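You operate a simulated robot arm through the tools that you are given. There is no shell and no other tool. Be economical: measure what you need, move in short steps, check, and stop when the job is done.

Carry out the task below with a simulated robot arm. There is one attempt and no reset: what you move stays moved.

Task
Put the washed parts of the coffee maker together again.
Fine: basket into its well, lid on the carafe, carafe on its plate, maker lid shut; the display ends on READY.

Only the result counts: the job must be done as asked and must still hold three seconds after the hand-in. Knocking over, shifting, dropping, spilling or breaking anything else fails it. A push-on lid holds only when it is set on centred and level and pressed home; a screw cap is set on level and turned clockwise until tight.

Robot
A 7-joint arm with a two-finger parallel gripper on a trunk, on a base that drives. Base frame: it is fixed to the floor where the robot stands at the start and does not move with it; the origin is under the middle of the robot, x ahead of it, y to its left, z up. Units: m, degrees, N and s.
With the tool pointing down near the work surface it reaches from about 0.1 to 0.88 m from the robot's upright axis, wherever it stands. Its first joint turns from -115.0 to 115.0 degrees. Places, roughly: aroma key [0.2, -0.8, 1]; basket well of the coffee maker [0.1, -0.9, 1]; brew key [0, -0.8, 1]; clean key [0, -0.8, 1]; cups key [0.1, -0.8, 1]; delay key [0.1, -0.8, 1]; maker lid [0.1, -1, 1.2]; top of the hotplate [0.1, -0.9, 0.8]; warm key [0.1, -0.8, 1]. Payload 3.91 kg.
Tool frame: the origin (TCP) lies between the finger pads and is the grasp point; the fingertips stand 0.03 m ahead of it; z points along the fingers, y is the line along which they close. The gripper opens to 0.11 m. The fingers are 0.02 m wide and 0.01 m thick; the gripper's body (0.048 by 0.112 m) begins 0.055 m behind the TCP.
Orientation is told as [roll, pitch, yaw] about the base's x, y, z axes, in that order, counted from this pose: with the fingers straight down and closing along the base's y, the tool's x points along the base's -x, its y along +y and its z along -z.

Tools
- The arm moves only by the tool apply_moves. Its argument "deltas" is a list that holds one entry, the list of rows, each a list of 7 numbers: the shift along the tool's x, y, z in m, then the turn, a rotation vector about the tool's x, y, z in degrees, then the finger opening in m, from 0 to 0.11. In form: [[[x, y, z, rx, ry, rz, grip], ...]]. A call has 1 to 20 rows; each row is the pose to reach, as a shift and turn from the pose commanded when the call began, along the tool's axes at that moment. A row lasts 0.2 s, in which the tool goes at most 0.05 m and 8.6 degrees; a call with a longer step from one row to the next is refused whole, and so is a gripper value outside its range. A pose out of reach is approached as far as the arm can. The call stops where the force on the tool passes 40 N (or 10 N more than at its start, if that is more) or the arm is blocked; 0.2 s more then pass. Each finger travels about 0.153 m/s and halts on what it meets, pressing with about 29 N; the grip force reading is that of the motor and also rises with nothing between the fingers. The clock runs only during rows and for 0.2 s after the last one: add rows that repeat a pose to give the fingers time. The reply holds the time, the measured pose of the TCP, the force on the tool along the base axes, the opening and the grip force, in the units named above and with some noise, with the torque about the TCP (base axes, N m) and any sound that the robot's microphone picked up.
- Cameras (640 x 400 px; columns grow to the right, rows downward): "scene" is now at [0.1882, 0.1299, 1.5914]; the picture's right is [-0.86, -0.51, 0.00], its down [-0.28, 0.47, -0.84] and it looks along [0.42, -0.72, -0.55] (base axes); focal length 214 px, centre (320, 200). "wrist" rides on the gripper at [0.072, 0.017, -0.103] in the tool frame; the picture's right is [-0.23, 0.97, 0.00], its down [-0.76, -0.18, -0.62] and it looks along [-0.61, -0.14, 0.78] (tool axes); focal length 222 px, centre (320, 200). There is no depth. A picture from a camera that has moved, and an enlarged one, comes with that camera's place and axes in the base frame and with its lens.
- snapshot(camera): a new picture of that camera. It takes no simulated time.
- raise_lower(by): slides the trunk up (or, below 0, down) by that many m; the arm and the scene camera ride with it, the base frame stays. It gives what a move gives, with no picture.
- base_move(legs): drives the robot by 1 to 6 legs, each [ahead, left, turn to the left] in m, m and degrees, along the robot's own axes; the way and the turn of a leg run together, so that a leg with both is an arc; at most 1.5 m and 180 degrees a leg. The arm and the cameras ride along, it lands a little off, and it stops where it bumps. It gives what a move gives.
- head_to(pan, tilt): turns the head with the scene camera to pan (to the left, within 80 degrees either way) and tilt (down, from -29 to 69), counted from straight ahead of the robot. It gives what a move gives.
- zoom(camera, box): a new picture of the part [left, top, right, bottom] of that camera's present view, enlarged. It takes no simulated time.
- finish_job(): hands the job in; it is judged then, once.

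Go step by step. Nothing tells you exact positions but the pictures and the camera data: compare them with the known pose of the tool, close in by small moves and look again before you grip or let go. The budget is 120 turns and 90 pictures, counting those below and the enlarged ones. Unless the task says otherwise, let go and move clear before handing in.

The tools are called after "Request:" as name(argument=value, ...) on one line, values as JSON. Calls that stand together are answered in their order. apply_moves: Moves the arm, as the interface text tells. Its arguments: {"type":"object","properties":{"deltas":{"type":"array","items":{"type":"array","items":{"type":"array","items":{"type":"number"}}}}},"required":["deltas"]} The other tools are called the same way: raise_lower (by) slides the trunk up or down; base_move (legs) drives the base; head_to (pan, tilt) turns the head that bears the scene camera; snapshot (camera) takes a picture; zoom (camera, box) takes an enlarged picture of a part of a camera's view; finish_job () hands the job in.

At the start:

```text
time: 0.0
tool_pos: [0.3157, -0.4575, 1.6152]
ee_rot: [0.0, 0.0, 0.0]
wrist_force: [-0.2, 0.5, 0.0]
torque: [0.0, 0.0, -0.02]
finger_gap: 0.1097
grasp_force: 0.1
trunk travel left (down, up): [-0.925, 0.065]
robot x, y, heading: [-0.0005, -0.0026, 0.3]
head pan, tilt: [-59.5, 33.3]
```

scene: 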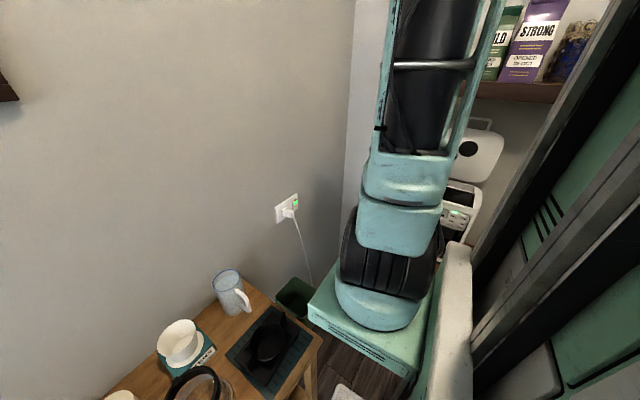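
wrist: 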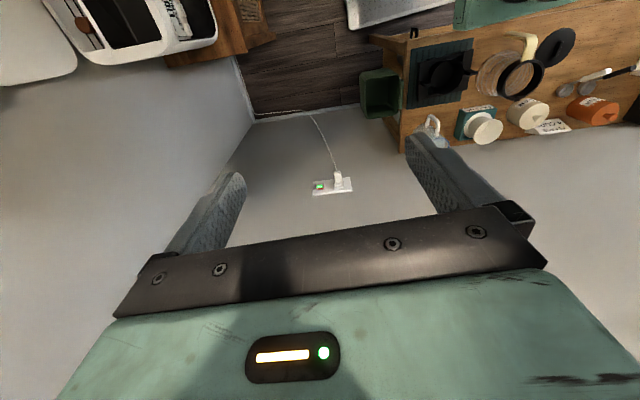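

The arm blocks part of the view; the coffee maker is to the robot's right and a table with the parts is ahead-right. I'll look around with the head first.

Request:
head_to(pan=-30, tilt=45)

Request:
snapshot(camera="scene")

Request:
head_to(pan=-80, tilt=35)

Request:
snapshot(camera="scene")

```text
time: 0.9
tool_pos: [0.3168, -0.4569, 1.6163]
ee_rot: [0.0, 0.0, 0.0]
wrist_force: [-0.4, 0.4, 0.2]
torque: [0.01, 0.0, 0.0]
finger_gap: 0.11
grasp_force: 0.1
trunk travel left (down, up): [-0.925, 0.065]
robot x, y, heading: [0.0005, 0.0013, 0.1]
head pan, tilt: [-30.0, 45.0]
```

```text
87 pictures are left
camera scene: at [0.2135, 0.1658, 1.5739], right [-0.5, -0.87, 0.0], down [-0.61, 0.35, -0.71], along [0.61, -0.35, -0.71], focal length 214 px, centre (320, 200)
```

scene: 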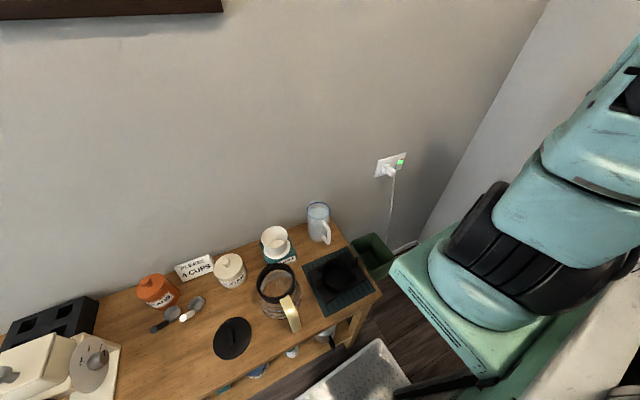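

```text
time: 2.1
tool_pos: [0.3161, -0.4567, 1.6159]
ee_rot: [0.0, -0.1, 0.0]
wrist_force: [0.5, 1.1, 0.5]
torque: [-0.01, -0.01, -0.01]
finger_gap: 0.1099
grasp_force: 0.0
trunk travel left (down, up): [-0.925, 0.065]
robot x, y, heading: [-0.0003, 0.0001, 0.0]
head pan, tilt: [-80.0, 35.0]
```

```text
86 pictures are left
camera scene: at [0.1584, 0.1198, 1.5887], right [-0.98, -0.17, 0.0], down [-0.1, 0.56, -0.82], along [0.14, -0.81, -0.57], focal length 214 px, centre (320, 200)
```

scene: 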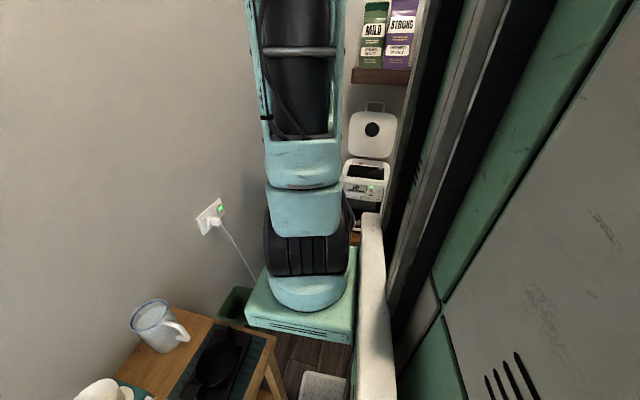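

The arm's own shoulder is what blocks the view; the table is ahead (x≈0.35–0.75, y≈-0.2…0.6), the coffee maker is at right. I'll look closer at both.

Request:
zoom(camera="scene", box=[330, 80, 420, 240])

Request:
head_to(pan=0, tilt=60)

Request:
snapshot(camera="scene")

Request:
zoom(camera="scene", box=[300, 100, 560, 300])

```text
2.50 times, centred on (375, 160) of scene
camera zoom: at [0.1584, 0.1198, 1.5887], right [-0.98, -0.17, 0.0], down [-0.1, 0.56, -0.82], along [0.14, -0.81, -0.57], focal length 536 px, centre (182, 300)
```

zoom: 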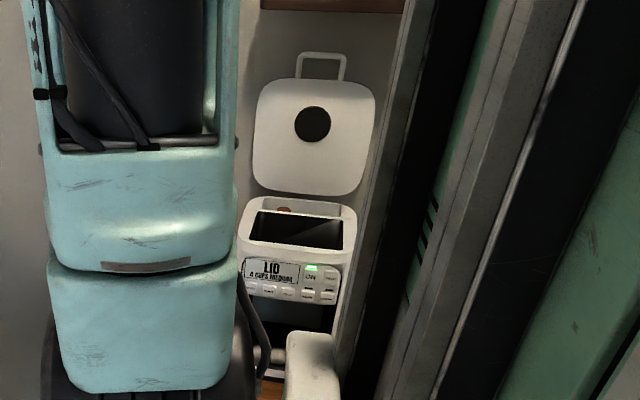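

```text
time: 3.6
tool_pos: [0.3161, -0.4578, 1.6151]
ee_rot: [-0.1, 0.0, 0.0]
wrist_force: [-0.6, 0.0, 0.3]
torque: [-0.01, 0.0, 0.02]
finger_gap: 0.1101
grasp_force: 0.0
trunk travel left (down, up): [-0.925, 0.065]
robot x, y, heading: [-0.0012, 0.0007, 0.1]
head pan, tilt: [0.0, 60.0]
```

```text
84 pictures are left
camera scene: at [0.2097, 0.2065, 1.5544], right [0.0, -1.0, 0.0], down [-0.87, 0.0, -0.5], along [0.5, 0.0, -0.87], focal length 214 px, centre (320, 200)
```

scene: 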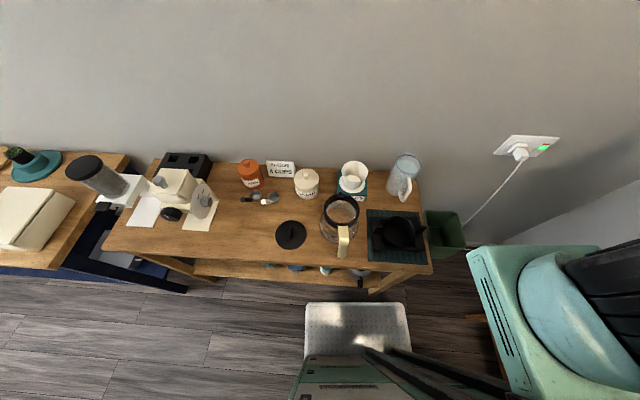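

```text
2.00 times, centred on (430, 200) of scene
camera zoom: at [0.2097, 0.2065, 1.5544], right [0.0, -1.0, 0.0], down [-0.87, 0.0, -0.5], along [0.5, 0.0, -0.87], focal length 429 px, centre (100, 200)
```

zoom: 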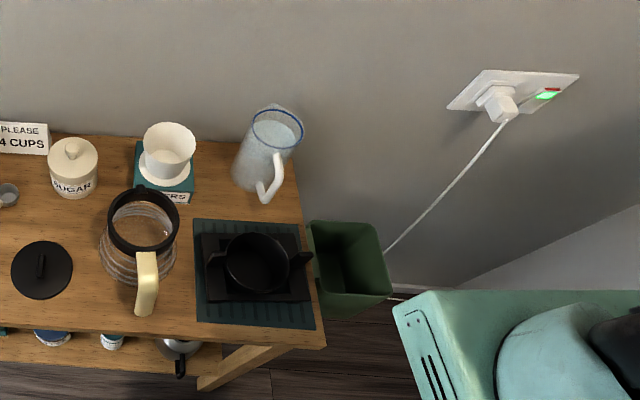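

The basket (black, with two side tabs) sits on the mat, carafe with a cream handle left of it, carafe lid with small knob further left. I'll zoom on each.

Request:
zoom(camera="scene", box=[356, 195, 436, 275])

Request:
zoom(camera="scene", box=[260, 170, 380, 270])

```text
5.00 times, centred on (396, 235) of scene
camera zoom: at [0.2097, 0.2065, 1.5544], right [0.0, -1.0, 0.0], down [-0.87, 0.0, -0.5], along [0.5, 0.0, -0.87], focal length 1072 px, centre (-60, 25)
```

zoom: 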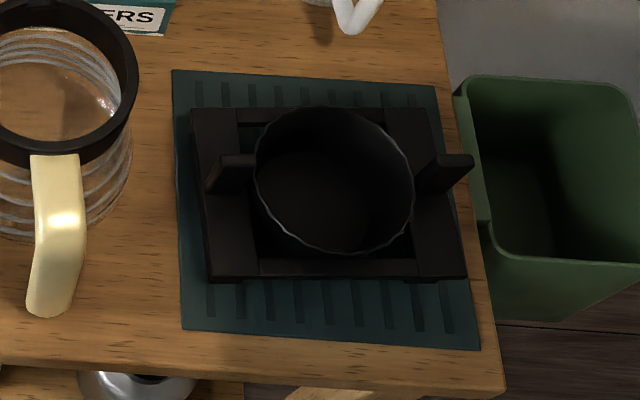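

```text
4.00 times, centred on (320, 220) of scene
camera zoom: at [0.2097, 0.2065, 1.5544], right [0.0, -1.0, 0.0], down [-0.87, 0.0, -0.5], along [0.5, 0.0, -0.87], focal length 858 px, centre (320, 120)
```

zoom: 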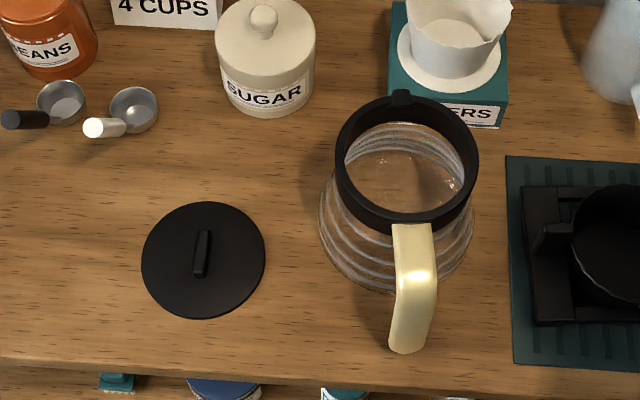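

Basket rests in a rack, carafe handle faces the robot. I'll swing the arm forward over free space, then strafe right and turn toward the maker so both work areas are in reach.

Request:
apply_moves(deltas=[[[-0.01, 0.045, 0, 0, 0, 0, 0.11], [-0.02, 0.09, 0, 0, 0, 0, 0.11], [-0.03, 0.135, 0, 0, 0, 0, 0.11], [-0.04, 0.18, 0, 0, 0, 0, 0.11], [-0.05, 0.225, 0, 0, 0, 0, 0.11], [-0.06, 0.27, 0, 0, 0, 0, 0.11], [-0.07, 0.315, 0, 0, 0, 0, 0.11], [-0.08, 0.36, 0, 0, 0, 0, 0.11], [-0.09, 0.4, 0, 0, 0, 0, 0.11]]])

Request:
base_move(legs=[[0, -0.15, -45]])

Request:
head_to(pan=-40, tilt=40)

Request:
snapshot(camera="scene")

```text
time: 5.7
tool_pos: [0.4631, -0.0634, 1.6079]
ee_rot: [0.1, 0.0, -0.2]
wrist_force: [0.0, 0.0, 0.5]
torque: [-0.01, 0.04, 0.03]
finger_gap: 0.11
grasp_force: 0.0
out of reach, approached as far as the arm can: row 3, 4, 5, 6, 7, 8, 9
trunk travel left (down, up): [-0.925, 0.065]
robot x, y, heading: [-0.0019, -0.0002, -0.2]
head pan, tilt: [0.0, 60.0]
```

```text
time: 8.1
tool_pos: [0.2228, -0.5052, 1.6089]
ee_rot: [0.0, -0.1, -44.2]
wrist_force: [0.3, 0.6, -0.3]
torque: [-0.01, 0.01, 0.0]
finger_gap: 0.1099
grasp_force: 0.0
trunk travel left (down, up): [-0.925, 0.065]
robot x, y, heading: [-0.0612, -0.1384, -44.2]
head pan, tilt: [0.0, 60.0]
```

```text
time: 9.2
tool_pos: [0.2231, -0.5053, 1.6083]
ee_rot: [-0.1, 0.0, -44.4]
wrist_force: [0.0, 0.8, -0.7]
torque: [-0.03, 0.01, -0.01]
finger_gap: 0.1101
grasp_force: 0.1
trunk travel left (down, up): [-0.925, 0.065]
robot x, y, heading: [-0.0637, -0.1374, -44.2]
head pan, tilt: [-40.0, 40.0]
```

```text
80 pictures are left
camera scene: at [0.1916, -0.1718, 1.5811], right [-0.99, -0.1, 0.0], down [-0.06, 0.64, -0.77], along [0.08, -0.76, -0.64], focal length 214 px, centre (320, 200)
```

scene: 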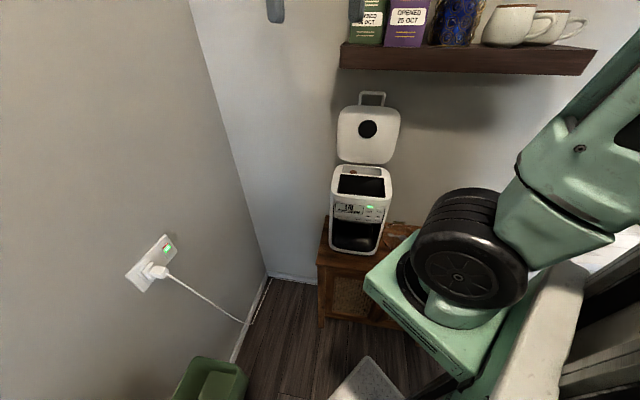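

Now the maker stands clear on its cabinet with the lid open, under a shelf. Zooming.

Request:
zoom(camera="scene", box=[310, 80, 430, 270])

Request:
zoom(camera="scene", box=[325, 155, 400, 205])

```text
2.11 times, centred on (370, 175) of scene
camera zoom: at [0.1916, -0.1718, 1.5811], right [-0.99, -0.1, 0.0], down [-0.06, 0.64, -0.77], along [0.08, -0.76, -0.64], focal length 452 px, centre (215, 253)
```

zoom: 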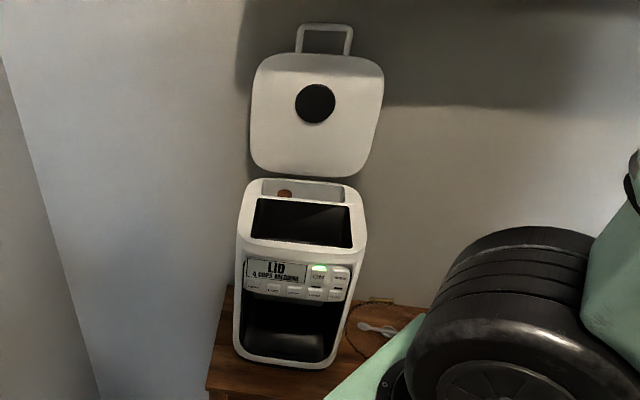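

```text
8.00 times, centred on (362, 180) of scene
camera zoom: at [0.1916, -0.1718, 1.5811], right [-0.99, -0.1, 0.0], down [-0.06, 0.64, -0.77], along [0.08, -0.76, -0.64], focal length 1716 px, centre (-20, 360)
```

zoom: 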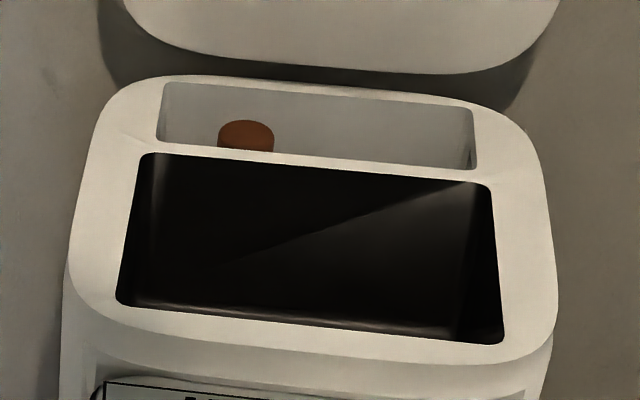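

The well is a rectangular opening (~0.19 × 0.125 m, long side along x), so the basket must turn 90° so the tabs lie along x. Next I bring the hand above the basket to look with the wrist camera.

Request:
apply_moves(deltas=[[[0.008, 0.032, 0.033, 0, 0, -3, 0.11], [0.016, 0.064, 0.066, 0, 0, -6, 0.11], [0.024, 0.096, 0.1, 0, 0, -9, 0.11], [0.032, 0.128, 0.133, 0, 0, -12, 0.11], [0.04, 0.16, 0.166, 0, 0, -15, 0.11], [0.048, 0.192, 0.2, 0, 0, -18, 0.11], [0.056, 0.224, 0.233, 0, 0, -21, 0.11], [0.064, 0.256, 0.266, 0, 0, -24, 0.11], [0.072, 0.288, 0.3, 0, 0, -27, 0.11], [0.08, 0.32, 0.333, 0, 0, -30, 0.11], [0.088, 0.352, 0.366, 0, 0, -33, 0.11], [0.096, 0.384, 0.4, 0, 0, -36, 0.11], [0.104, 0.416, 0.433, 0, 0, -39, 0.11], [0.112, 0.448, 0.466, 0, 0, -42, 0.11], [0.12, 0.48, 0.5, 0, 0, -44, 0.11]]])

Request:
snapshot(camera="wrist")

```text
time: 12.4
tool_pos: [0.472, -0.0783, 1.1048]
ee_rot: [0.0, 0.0, -0.3]
wrist_force: [0.2, -0.8, 0.1]
torque: [0.02, 0.0, 0.01]
finger_gap: 0.1098
grasp_force: 0.1
out of reach, approached as far as the arm can: row 1, 2
trunk travel left (down, up): [-0.925, 0.065]
robot x, y, heading: [-0.0593, -0.1342, -44.4]
head pan, tilt: [-40.0, 40.0]
```

```text
77 pictures are left
camera wrist: at [0.3993, -0.0616, 1.2084], right [0.23, 0.97, 0.0], down [0.76, -0.18, 0.62], along [0.61, -0.14, -0.78], focal length 222 px, centre (320, 200)
```

wrist: 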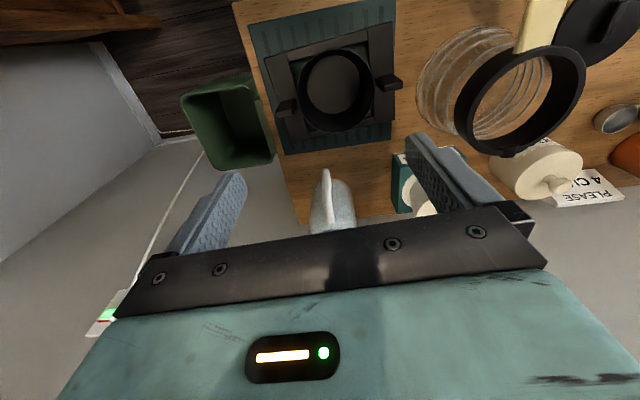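

Basket rim is at about (0.472, -0.053, 0.89), ~0.10 m wide, tabs along y. Zooming for the tab shape, then I'll inspect the well from above.

Request:
zoom(camera="wrist", box=[250, 20, 420, 150])

Request:
zoom(camera="wrist", box=[400, 0, 600, 170])

```text
3.08 times, centred on (335, 85) of wrist
camera zoom: at [0.3993, -0.0616, 1.2084], right [0.23, 0.97, 0.0], down [0.76, -0.18, 0.62], along [0.61, -0.14, -0.78], focal length 684 px, centre (274, 554)
```

zoom: 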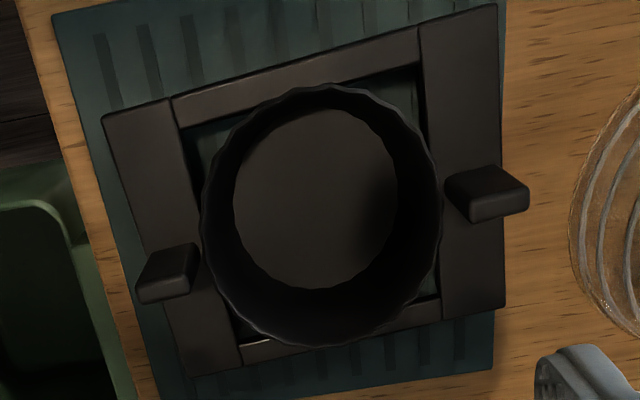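

```text
2.35 times, centred on (500, 85) of wrist
camera zoom: at [0.3993, -0.0616, 1.2084], right [0.23, 0.97, 0.0], down [0.76, -0.18, 0.62], along [0.61, -0.14, -0.78], focal length 523 px, centre (-104, 471)
```

zoom: 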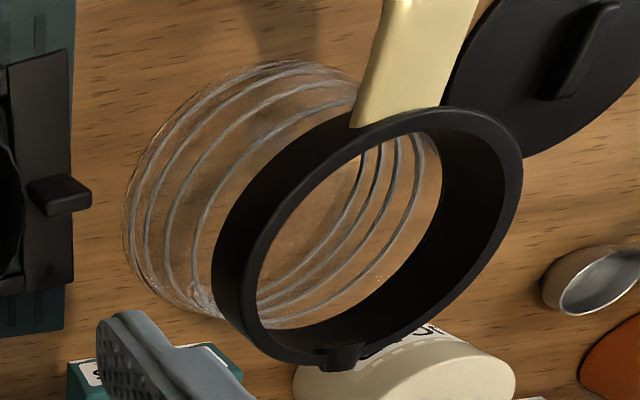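

Tabs are blocks at rim height (~z 0.89), reaching ~±0.085 m. Now I'll inspect the well from above with the wrist camera.

Request:
apply_moves(deltas=[[[0.0206, -0.0389, -0.0139, 0, 0, 5, 0.11], [0.0411, -0.0778, -0.0278, 0, 0, 10, 0.11], [0.0617, -0.1167, -0.0417, 0, 0, 15, 0.11], [0.0822, -0.1556, -0.0556, 0, 0, 20, 0.11], [0.1028, -0.1944, -0.0694, 0, 0, 25, 0.11], [0.1233, -0.2333, -0.0833, 0, 0, 30, 0.11], [0.1439, -0.2722, -0.0972, 0, 0, 35, 0.11], [0.1644, -0.3111, -0.1111, 0, 0, 40, 0.11], [0.185, -0.35, -0.125, 0, 0, 45, 0.11], [0.2056, -0.3889, -0.1389, 0, 0, 50, 0.11], [0.2261, -0.4278, -0.1528, 0, 0, 55, 0.11], [0.2467, -0.4667, -0.1667, 0, 0, 60, 0.11], [0.2672, -0.5056, -0.1806, 0, 0, 65, 0.11], [0.2878, -0.5444, -0.1944, 0, 0, 70, 0.11], [0.3083, -0.5833, -0.2083, 0, 0, 75, 0.11], [0.3289, -0.6222, -0.2222, 0, 0, 80, 0.11], [0.3494, -0.6611, -0.2361, 0, 0, 85, 0.11], [0.37, -0.7, -0.25, 0, 0, 90, 0.11]]])

Request:
snapshot(camera="wrist")

Request:
snapshot(camera="scene")

```text
time: 16.2
tool_pos: [0.097, -0.7751, 1.3576]
ee_rot: [0.0, 0.2, -90.4]
wrist_force: [-0.3, 0.9, -0.6]
torque: [0.02, 0.05, -0.01]
finger_gap: 0.1097
grasp_force: 0.1
trunk travel left (down, up): [-0.925, 0.065]
robot x, y, heading: [-0.063, -0.1397, -44.2]
head pan, tilt: [-40.0, 40.0]
```

```text
74 pictures are left
camera wrist: at [0.1138, -0.7024, 1.4623], right [0.97, -0.23, 0.0], down [-0.18, -0.76, 0.62], along [-0.15, -0.6, -0.78], focal length 222 px, centre (320, 200)
```

wrist: 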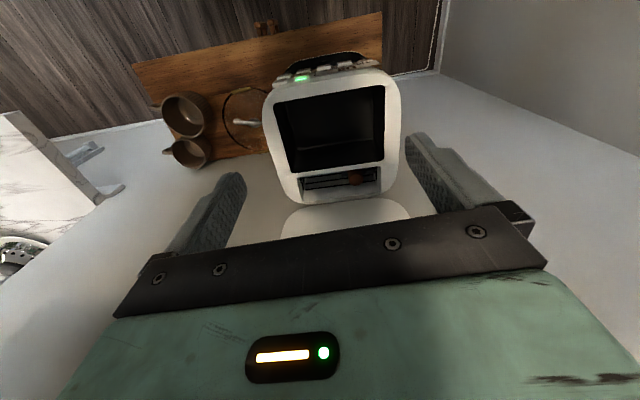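

```text
73 pictures are left
camera scene: at [0.1917, -0.1715, 1.5811], right [-1.0, -0.1, 0.0], down [-0.06, 0.64, -0.77], along [0.08, -0.76, -0.64], focal length 214 px, centre (320, 200)
```

scene: 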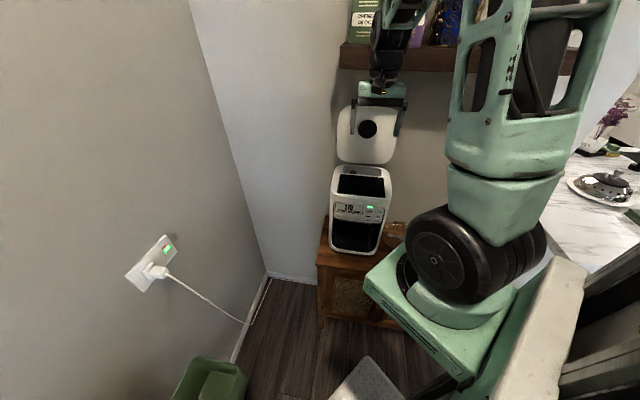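

Request:
zoom(camera="wrist", box=[255, 60, 415, 210])

```text
2.67 times, centred on (335, 135) of wrist
camera zoom: at [0.1138, -0.7024, 1.4623], right [0.97, -0.23, 0.0], down [-0.18, -0.76, 0.62], along [-0.15, -0.6, -0.78], focal length 592 px, centre (280, 373)
```

zoom: 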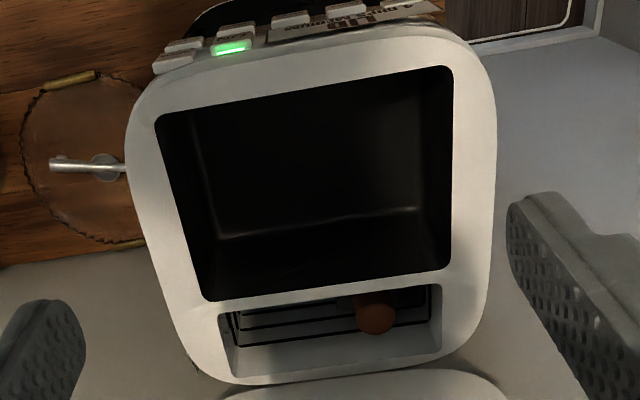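

Well opening: z≈1.098, centre ≈(0.10,-0.85), ≈0.171×0.125, turned about -4°. I'll grip the basket's +y tab (fingers closing along x, yaw +90) so that it lands at yaw ≈ -4 at the maker; moving there now.

Request:
apply_moves(deltas=[[[0.0393, 0.0189, 0.0125, 0, 0, -8.2, 0.07], [0.0787, 0.0378, 0.025, 0, 0, -16.4, 0.07], [0.118, 0.0567, 0.0375, 0, 0, -24.6, 0.07], [0.1574, 0.0756, 0.05, 0, 0, -32.8, 0.07], [0.1967, 0.0945, 0.0625, 0, 0, -41, 0.07], [0.2361, 0.1134, 0.075, 0, 0, -49.2, 0.07], [0.2754, 0.1323, 0.0875, 0, 0, -57.4, 0.07], [0.3148, 0.1512, 0.1, 0, 0, -65.6, 0.07], [0.3541, 0.1701, 0.1125, 0, 0, -73.8, 0.07], [0.3935, 0.189, 0.125, 0, 0, -82, 0.07], [0.4328, 0.2079, 0.1375, 0, 0, -90.2, 0.07], [0.4722, 0.2268, 0.15, 0, 0, -98.4, 0.07], [0.5115, 0.2457, 0.1625, 0, 0, -106.6, 0.07], [0.5509, 0.2646, 0.175, 0, 0, -114.8, 0.07], [0.5902, 0.2835, 0.1875, 0, 0, -123, 0.07], [0.6296, 0.3024, 0.2, 0, 0, -131.2, 0.07], [0.6689, 0.3213, 0.2125, 0, 0, -139.4, 0.07], [0.7083, 0.3402, 0.225, 0, 0, -147.6, 0.07], [0.7476, 0.3591, 0.2375, 0, 0, -155.8, 0.07], [0.787, 0.378, 0.25, 0, 0, -164, 0.07]]])

Request:
apply_moves(deltas=[[[0, 0, 0.02, 0, 0, -8, 0.07], [0, 0, 0.04, 0, 0, -16, 0.07]]])

Request:
snapshot(camera="wrist")

```text
time: 20.4
tool_pos: [0.479, 0.0097, 1.1096]
ee_rot: [0.1, 0.1, 73.8]
wrist_force: [0.4, 0.1, 0.2]
torque: [0.02, -0.04, -0.02]
finger_gap: 0.07
grasp_force: 0.1
out of reach, approached as far as the arm can: row 8
trunk travel left (down, up): [-0.925, 0.065]
robot x, y, heading: [-0.0599, -0.1398, -44.3]
head pan, tilt: [-40.0, 40.0]
```

```text
time: 21.0
tool_pos: [0.4802, 0.0094, 1.0679]
ee_rot: [0.0, -0.1, 89.8]
wrist_force: [-0.1, -0.4, 0.6]
torque: [0.02, -0.04, 0.02]
finger_gap: 0.0697
grasp_force: 0.0
trunk travel left (down, up): [-0.925, 0.065]
robot x, y, heading: [-0.0647, -0.1336, -44.4]
head pan, tilt: [-40.0, 40.0]
```

```text
71 pictures are left
camera wrist: at [0.462, -0.0632, 1.1719], right [-0.97, 0.23, 0.0], down [0.18, 0.76, 0.62], along [0.14, 0.61, -0.78], focal length 222 px, centre (320, 200)
```

wrist: 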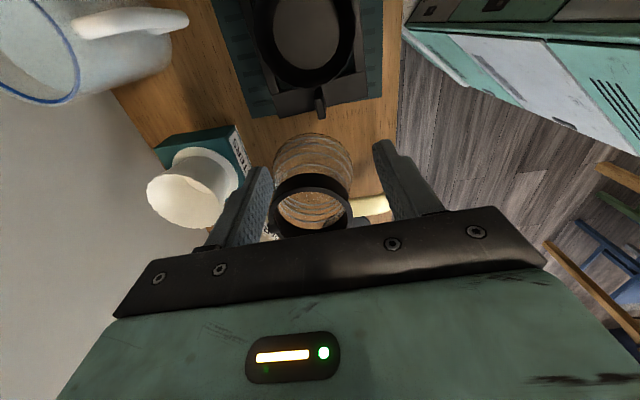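

Request:
zoom(camera="wrist", box=[240, 0, 400, 130])

```text
3.08 times, centred on (320, 65) of wrist
camera zoom: at [0.462, -0.0632, 1.1719], right [-0.97, 0.23, 0.0], down [0.18, 0.76, 0.62], along [0.14, 0.61, -0.78], focal length 684 px, centre (320, 615)
```

zoom: 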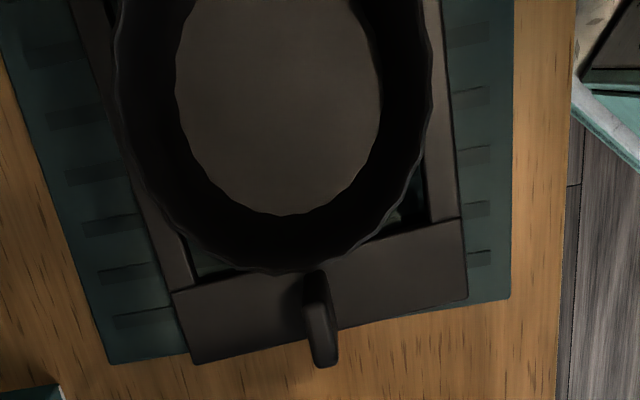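

The tab runs y≈-0.005…0.025 at x≈0.478, about 12 mm wide; total tab span ≈0.156 so it fits the well lengthwise. I descend most of the way and check.

Request:
apply_moves(deltas=[[[-0.001, 0.001, 0.04, 0, 0, 0, 0.055], [-0.002, 0.002, 0.08, 0, 0, 0, 0.055], [-0.003, 0.002, 0.12, 0, 0, 0, 0.055], [-0.003, 0.002, 0.15, 0, 0, 0, 0.055]]])

Request:
snapshot(camera="wrist")

Request:
head_to(pan=40, tilt=60)

Request:
snapshot(camera="scene")

```text
time: 22.0
tool_pos: [0.4804, 0.0126, 0.92]
ee_rot: [0.1, 0.0, 89.6]
wrist_force: [0.4, -0.8, -0.8]
torque: [0.02, -0.01, 0.03]
finger_gap: 0.0551
grasp_force: 0.0
trunk travel left (down, up): [-0.925, 0.065]
robot x, y, heading: [-0.0633, -0.1374, -43.9]
head pan, tilt: [-40.0, 40.0]
```

```text
69 pictures are left
camera wrist: at [0.4615, -0.0607, 1.0231], right [-0.97, 0.23, 0.0], down [0.18, 0.76, 0.62], along [0.15, 0.61, -0.78], focal length 222 px, centre (320, 200)
```

wrist: 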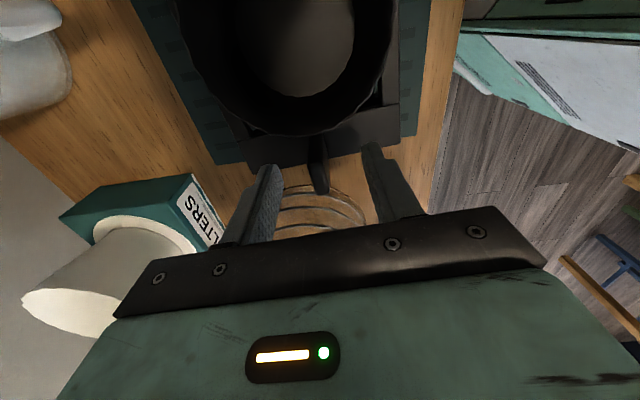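

```text
time: 23.5
tool_pos: [0.4794, 0.0127, 0.9184]
ee_rot: [0.0, 0.0, 89.6]
wrist_force: [0.2, -0.6, -0.7]
torque: [-0.01, 0.02, 0.03]
finger_gap: 0.055
grasp_force: 0.0
trunk travel left (down, up): [-0.925, 0.065]
robot x, y, heading: [-0.0599, -0.1355, -44.2]
head pan, tilt: [40.0, 60.0]
```

```text
68 pictures are left
camera scene: at [0.2496, -0.0923, 1.5544], right [-0.08, -1.0, 0.0], down [-0.86, 0.07, -0.5], along [0.5, -0.04, -0.87], focal length 214 px, centre (320, 200)
```

scene: 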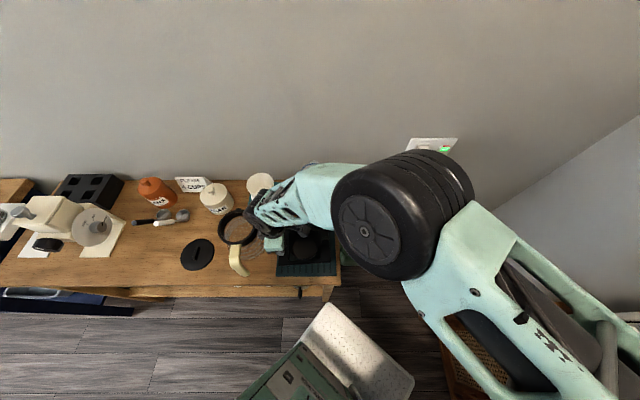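

The tab is centred between the fingers. Descending 25 mm and closing.

Request:
apply_moves(deltas=[[[-0.004, 0, 0.012, 0, 0, 0, 0.055], [-0.004, 0, 0.025, 0, 0, 0, 0.055], [-0.004, 0, 0.025, 0, 0, 0, 0.03], [-0.004, 0, 0.025, 0, 0, 0, 0.0], [-0.004, 0, 0.025, 0, 0, 0, 0.0], [-0.004, 0, 0.025, 0, 0, 0, 0.0]]])

Request:
snapshot(camera="wrist")

```text
time: 24.9
tool_pos: [0.4792, 0.0152, 0.8942]
ee_rot: [0.0, 0.0, 89.7]
wrist_force: [1.2, 0.7, 0.0]
torque: [-0.09, -0.1, 0.19]
finger_gap: 0.0098
grasp_force: 29.2
trunk travel left (down, up): [-0.925, 0.065]
robot x, y, heading: [-0.0624, -0.1346, -44.1]
head pan, tilt: [40.0, 60.0]
```

```text
67 pictures are left
camera wrist: at [0.4614, -0.0569, 0.9982], right [-0.97, 0.23, 0.0], down [0.18, 0.76, 0.62], along [0.14, 0.61, -0.78], focal length 222 px, centre (320, 200)
```

wrist: 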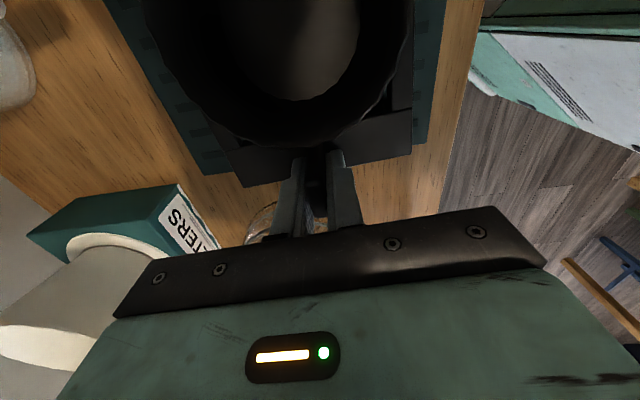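

Tab held (9.8 mm, 29 N). Lifting straight up.

Request:
apply_moves(deltas=[[[0, 0, -0.01, 0, 0, 0, 0.0], [0, 0, -0.02, 0, 0, 0, 0.0], [0, 0, -0.04, 0, 0, 0, 0.0], [0, 0, -0.06, 0, 0, 0, 0.0], [0, 0, -0.09, 0, 0, 0, 0.0], [0, 0, -0.12, 0, 0, 0, 0.0], [0, 0, -0.16, 0, 0, 0, 0.0]]])

Request:
snapshot(camera="wrist")

Request:
snapshot(camera="scene")

```text
time: 26.5
tool_pos: [0.4802, 0.0169, 1.0533]
ee_rot: [0.0, 0.0, 89.7]
wrist_force: [0.0, 1.0, -2.0]
torque: [0.09, 0.03, -0.02]
finger_gap: 0.0092
grasp_force: 29.1
trunk travel left (down, up): [-0.925, 0.065]
robot x, y, heading: [-0.0612, -0.1331, -44.5]
head pan, tilt: [40.0, 60.0]
```

```text
66 pictures are left
camera wrist: at [0.4624, -0.0556, 1.1577], right [-0.97, 0.23, 0.0], down [0.18, 0.76, 0.62], along [0.14, 0.61, -0.78], focal length 222 px, centre (320, 200)
```

wrist: 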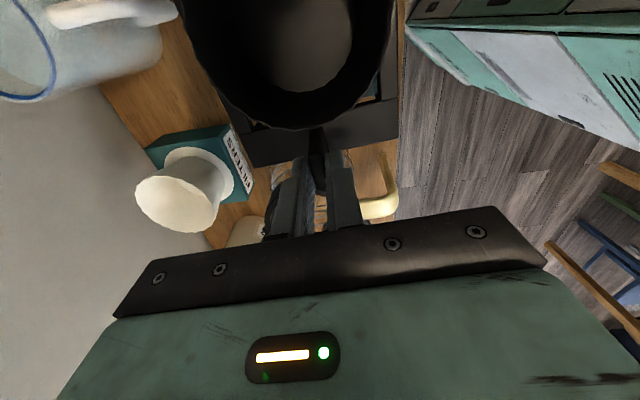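

```text
65 pictures are left
camera scene: at [0.25, -0.0921, 1.5542], right [-0.08, -1.0, 0.0], down [-0.86, 0.07, -0.5], along [0.5, -0.04, -0.87], focal length 214 px, centre (320, 200)
```

scene: 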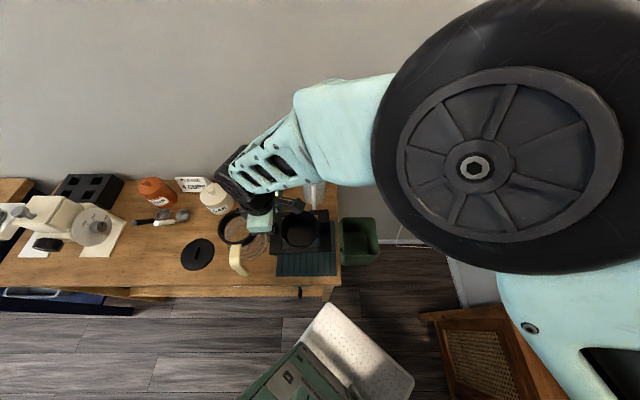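

Request:
zoom(camera="wrist", box=[170, 0, 410, 240])

Request:
zoom(camera="scene", box=[210, 160, 350, 290])

```text
1.67 times, centred on (290, 120) of wrist
camera zoom: at [0.4624, -0.0556, 1.1577], right [-0.97, 0.23, 0.0], down [0.18, 0.76, 0.62], along [0.14, 0.61, -0.78], focal length 370 px, centre (370, 333)
```

zoom: 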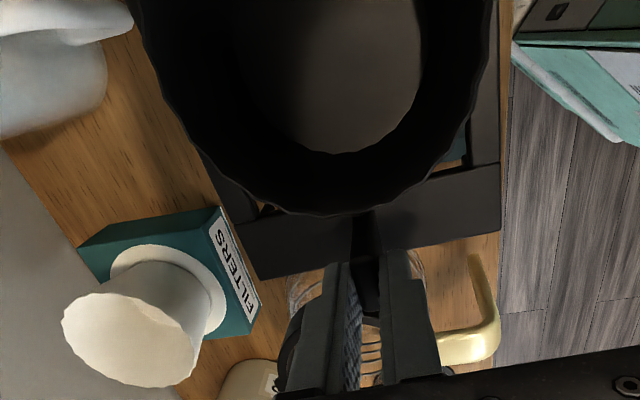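

```text
3.08 times, centred on (280, 225) of scene
camera zoom: at [0.25, -0.0921, 1.5542], right [-0.08, -1.0, 0.0], down [-0.86, 0.07, -0.5], along [0.5, -0.04, -0.87], focal length 660 px, centre (443, 123)
```

zoom: 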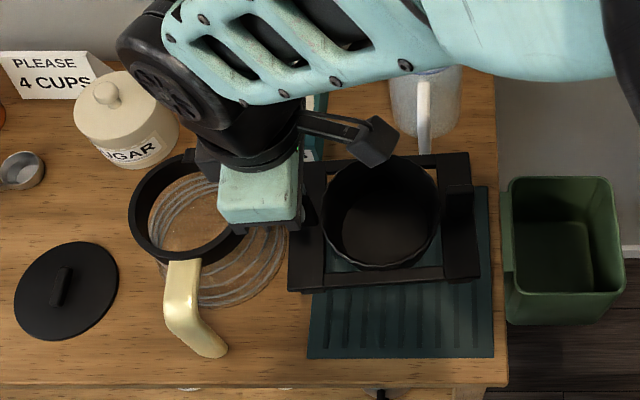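

Lifting the tab raised the whole square frame: it's part of the basket (≈0.17×0.125 m, matching the well). The basket seems to have slid down a bit in the fingers; I wait a moment and compare.

Request:
apply_moves(deltas=[[[0, 0, 0, 0, 0, 0, 0.0], [0, 0, 0, 0, 0, 0, 0.0], [0, 0, 0, 0, 0, 0, 0.0], [0, 0, 0, 0, 0, 0, 0.0], [0, 0, 0, 0, 0, 0, 0.0]]])

Request:
zoom(camera="wrist", box=[170, 0, 410, 240])

Request:
zoom(camera="scene", box=[250, 180, 350, 280])

```text
time: 27.7
tool_pos: [0.4796, 0.0178, 1.0542]
ee_rot: [-0.1, 0.0, 89.7]
wrist_force: [0.2, 0.5, -1.9]
torque: [0.12, 0.0, -0.01]
finger_gap: 0.0096
grasp_force: 29.1
trunk travel left (down, up): [-0.925, 0.065]
robot x, y, heading: [-0.0648, -0.136, -44.3]
head pan, tilt: [40.0, 60.0]
```

```text
1.67 times, centred on (290, 120) of wrist
camera zoom: at [0.4626, -0.0556, 1.1578], right [-0.97, 0.23, 0.0], down [0.18, 0.76, 0.62], along [0.14, 0.61, -0.78], focal length 370 px, centre (370, 333)
```

zoom: 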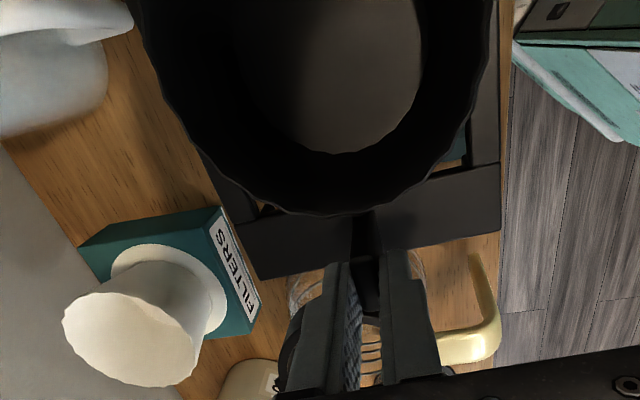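

```text
4.00 times, centred on (300, 230) of scene
camera zoom: at [0.2497, -0.0922, 1.5544], right [-0.08, -1.0, 0.0], down [-0.86, 0.07, -0.5], along [0.5, -0.04, -0.87], focal length 858 px, centre (400, 80)
```

zoom: 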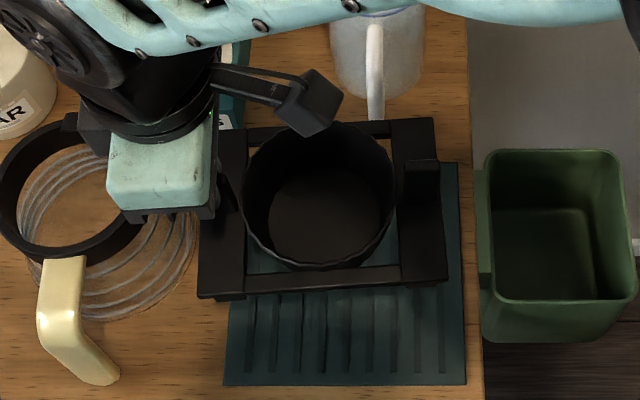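

Stable now, nearly level, frame ~0.06 below the TCP. Carrying it toward the maker in two smooth stages.

Request:
apply_moves(deltas=[[[0.0273, 0.0096, -0.0141, 0, 0, 2.94, 0.0], [0.0546, 0.0192, -0.0282, 0, 0, 5.9, 0.0], [0.0818, 0.0289, -0.0424, 0, 0, 8.8, 0.0], [0.1091, 0.0385, -0.0565, 0, 0, 11.75, 0.0], [0.1364, 0.0481, -0.0706, 0, 0, 14.7, 0.0], [0.1637, 0.0578, -0.0847, 0, 0, 17.6, 0.0], [0.191, 0.0674, -0.0989, 0, 0, 20.6, 0.0], [0.2183, 0.077, -0.113, 0, 0, 23.5, 0.0], [0.2456, 0.0866, -0.1271, 0, 0, 26.4, 0.0], [0.2728, 0.0963, -0.1412, 0, 0, 29.4, 0.0], [0.3, 0.1059, -0.1554, 0, 0, 32.3, 0.0], [0.3274, 0.1155, -0.1695, 0, 0, 35.2, 0.0], [0.3547, 0.1251, -0.1836, 0, 0, 38.2, 0.0], [0.382, 0.1348, -0.1977, 0, 0, 41.1, 0.0], [0.4092, 0.1444, -0.2119, 0, 0, 44, 0.0], [0.4365, 0.154, -0.226, 0, 0, 47, 0.0]]])

Request:
head_to(pan=-40, tilt=40)

Request:
snapshot(camera="scene")

```text
time: 31.1
tool_pos: [0.3215, -0.4158, 1.28]
ee_rot: [0.1, -0.1, 42.7]
wrist_force: [0.2, -0.1, -1.5]
torque: [0.05, -0.04, -0.01]
finger_gap: 0.0092
grasp_force: 29.0
trunk travel left (down, up): [-0.925, 0.065]
robot x, y, heading: [-0.0652, -0.1374, -44.3]
head pan, tilt: [40.0, 60.0]
```

```text
time: 32.6
tool_pos: [0.3214, -0.4168, 1.278]
ee_rot: [0.0, 0.0, 42.7]
wrist_force: [-0.4, 0.8, -1.9]
torque: [0.09, -0.05, 0.04]
finger_gap: 0.0095
grasp_force: 29.1
trunk travel left (down, up): [-0.925, 0.065]
robot x, y, heading: [-0.0651, -0.1342, -44.6]
head pan, tilt: [-40.0, 40.0]
```

```text
60 pictures are left
camera scene: at [0.1916, -0.1718, 1.5811], right [-1.0, -0.1, 0.0], down [-0.06, 0.64, -0.77], along [0.08, -0.76, -0.64], focal length 214 px, centre (320, 200)
```

scene: 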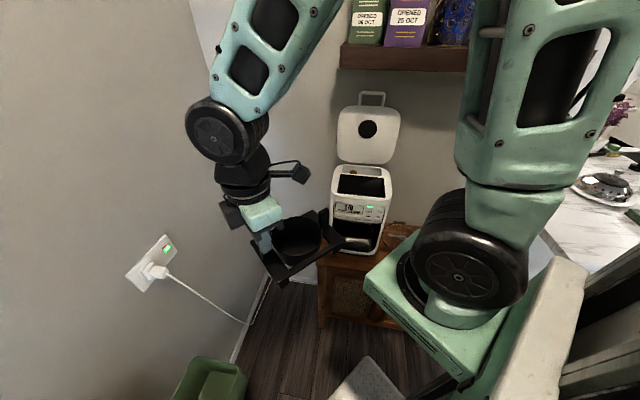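

The basket hangs well. Before going under the shelf I need the shelf's front edge; lowering the trunk gives a stereo baseline.

Request:
raise_lower(by=-0.15)

Request:
snapshot(camera="scene")

```text
time: 34.4
tool_pos: [0.3214, -0.4175, 1.1299]
ee_rot: [0.0, 0.0, 42.7]
wrist_force: [1.1, -0.1, -0.8]
torque: [0.09, -0.09, 0.0]
finger_gap: 0.0093
grasp_force: 28.9
trunk travel left (down, up): [-0.775, 0.215]
robot x, y, heading: [-0.0622, -0.1383, -44.2]
head pan, tilt: [-40.0, 40.0]
```

```text
59 pictures are left
camera scene: at [0.1915, -0.1718, 1.4312], right [-1.0, -0.1, 0.0], down [-0.06, 0.64, -0.77], along [0.08, -0.76, -0.64], focal length 214 px, centre (320, 200)
```

scene: 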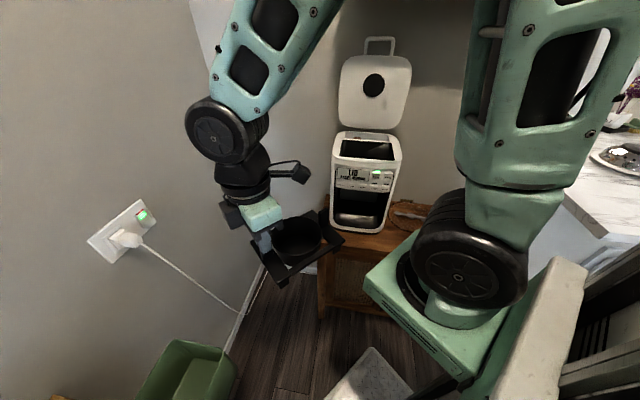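

Request:
head_to(pan=-40, tilt=18)

Request:
snapshot(camera="scene")

```text
time: 35.2
tool_pos: [0.3221, -0.4188, 1.1305]
ee_rot: [0.0, 0.0, 42.7]
wrist_force: [0.0, -0.8, -2.1]
torque: [0.09, -0.09, 0.01]
finger_gap: 0.0095
grasp_force: 28.8
trunk travel left (down, up): [-0.775, 0.215]
robot x, y, heading: [-0.0629, -0.1372, -44.3]
head pan, tilt: [-40.0, 18.0]
```

```text
58 pictures are left
camera scene: at [0.1924, -0.1801, 1.4657], right [-1.0, -0.1, 0.0], down [-0.03, 0.31, -0.95], along [0.09, -0.95, -0.31], focal length 214 px, centre (320, 200)
```

scene: 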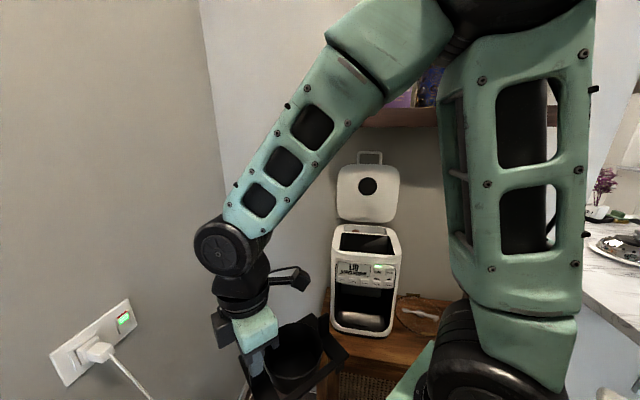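

The shelf's front edge may reach over the well, so I measure it more accurately with zooms at two trunk heights.

Request:
zoom(camera="scene", box=[340, 80, 440, 180])

Request:
raise_lower(by=0.15)

Request:
zoom(camera="scene", box=[320, 130, 440, 250])

```text
4.00 times, centred on (390, 130) of scene
camera zoom: at [0.1924, -0.1801, 1.4657], right [-1.0, -0.1, 0.0], down [-0.03, 0.31, -0.95], along [0.09, -0.95, -0.31], focal length 858 px, centre (40, 480)
```

zoom: 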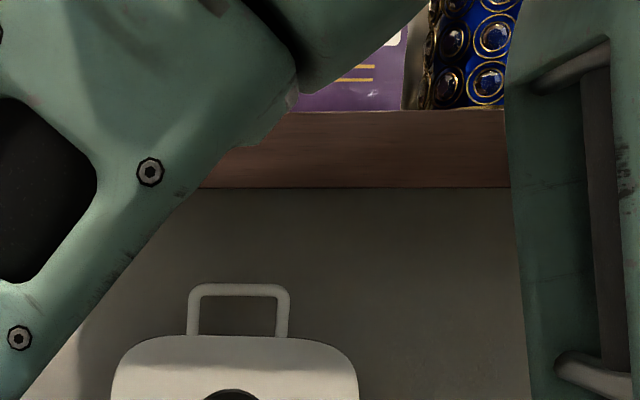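

```text
time: 37.0
tool_pos: [0.3225, -0.4183, 1.2797]
ee_rot: [0.2, 0.0, 42.7]
wrist_force: [0.4, 0.1, -0.7]
torque: [0.09, -0.1, 0.0]
finger_gap: 0.0095
grasp_force: 28.8
trunk travel left (down, up): [-0.925, 0.065]
robot x, y, heading: [-0.0644, -0.1368, -44.3]
head pan, tilt: [-40.0, 18.0]
```

```text
3.33 times, centred on (380, 190) of scene
camera zoom: at [0.1924, -0.1802, 1.6158], right [-1.0, -0.1, 0.0], down [-0.03, 0.31, -0.95], along [0.09, -0.95, -0.31], focal length 715 px, centre (120, 233)
```

zoom: 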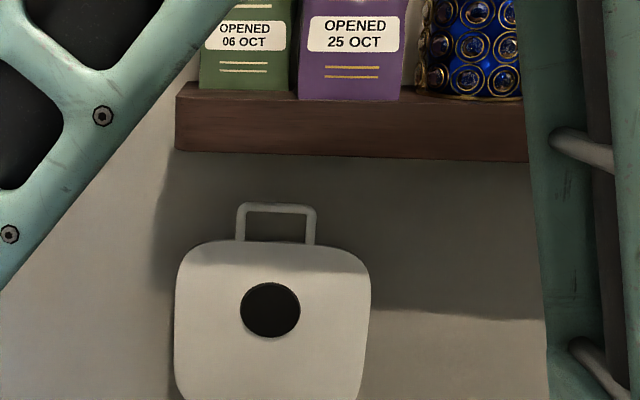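

Shelf front edge is at y≈-0.868, bottom z≈1.475, x up to ≈0.20; my wrist ball tops out ~0.265 above the TCP. I'll come in front of it, then insert with a temporary tilt. First hover at (0.172,-0.80,1.27), yaw -4.

Request:
apply_moves(deltas=[[[0.0264, -0.0128, 0.0007, 0, 0, 3.34, 0.0], [0.0528, -0.0255, 0.0014, 0, 0, 6.67, 0.0], [0.0792, -0.0383, 0.0021, 0, 0, 10, 0.0], [0.1056, -0.0511, 0.0028, 0, 0, 13.34, 0.0], [0.132, -0.0639, 0.0035, 0, 0, 16.68, 0.0], [0.1584, -0.0766, 0.0042, 0, 0, 20, 0.0], [0.1848, -0.0894, 0.005, 0, 0, 23.35, 0.0], [0.2112, -0.1022, 0.0057, 0, 0, 26.7, 0.0], [0.2376, -0.115, 0.0064, 0, 0, 30, 0.0], [0.264, -0.1277, 0.0071, 0, 0, 33.35, 0.0], [0.2904, -0.1405, 0.0078, 0, 0, 36.7, 0.0], [0.3168, -0.1533, 0.0085, 0, 0, 40, 0.0], [0.3432, -0.166, 0.0092, 0, 0, 43.4, 0.0], [0.3696, -0.1788, 0.01, 0, 0, 46.7, 0.0]]])

Request:
snapshot(camera="wrist")

Request:
snapshot(camera="scene")

```text
time: 40.0
tool_pos: [0.1717, -0.7988, 1.2684]
ee_rot: [-0.1, 0.1, -3.9]
wrist_force: [0.4, -0.3, -1.0]
torque: [-0.02, -0.11, 0.0]
finger_gap: 0.0097
grasp_force: 29.7
trunk travel left (down, up): [-0.925, 0.065]
robot x, y, heading: [-0.0639, -0.138, -44.4]
head pan, tilt: [-40.0, 18.0]
```

```text
55 pictures are left
camera wrist: at [0.099, -0.7771, 1.3715], right [0.3, 0.96, 0.0], down [0.75, -0.23, 0.62], along [0.59, -0.18, -0.78], focal length 222 px, centre (320, 200)
```

wrist: 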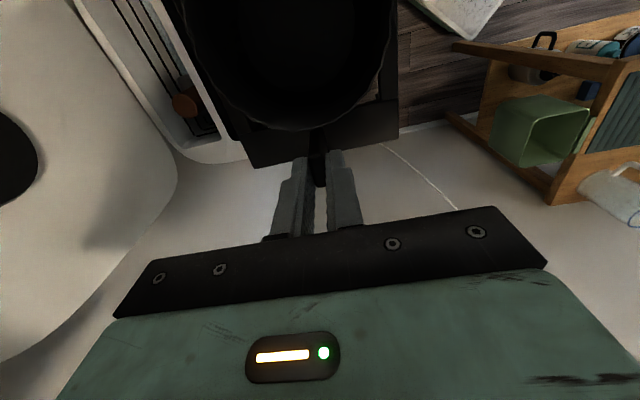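

```text
54 pictures are left
camera scene: at [0.1925, -0.1799, 1.6158], right [-1.0, -0.1, 0.0], down [-0.03, 0.31, -0.95], along [0.09, -0.95, -0.31], focal length 214 px, centre (320, 200)
```

scene: 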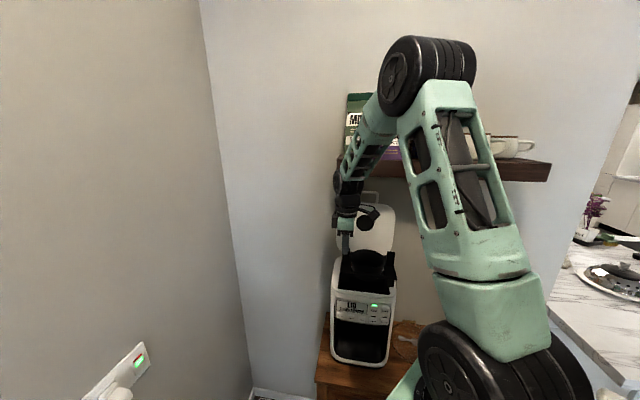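

Request:
zoom(camera="scene", box=[310, 180, 420, 310])

Request:
zoom(camera="wrist", box=[150, 0, 410, 200])

```text
3.08 times, centred on (365, 245) of scene
camera zoom: at [0.1925, -0.1799, 1.6158], right [-1.0, -0.1, 0.0], down [-0.03, 0.31, -0.95], along [0.09, -0.95, -0.31], focal length 660 px, centre (182, 62)
```

zoom: 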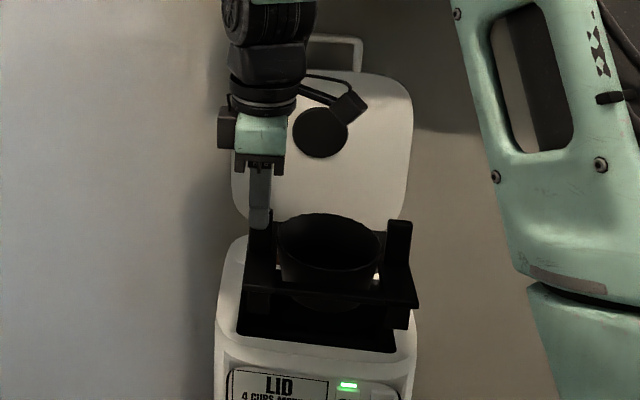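

```text
2.00 times, centred on (280, 100) of wrist
camera zoom: at [0.099, -0.7771, 1.3715], right [0.3, 0.96, 0.0], down [0.75, -0.23, 0.62], along [0.59, -0.18, -0.78], focal length 444 px, centre (400, 400)
```

zoom: 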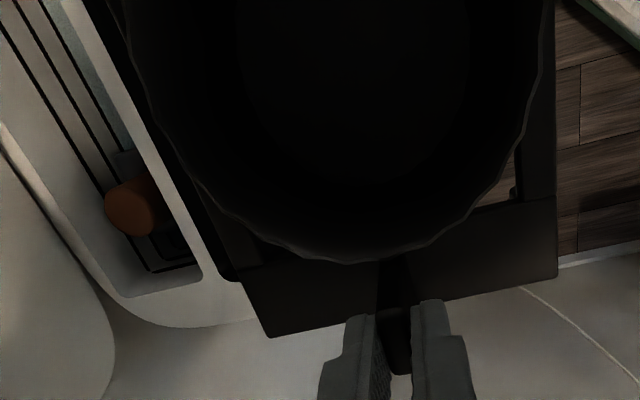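

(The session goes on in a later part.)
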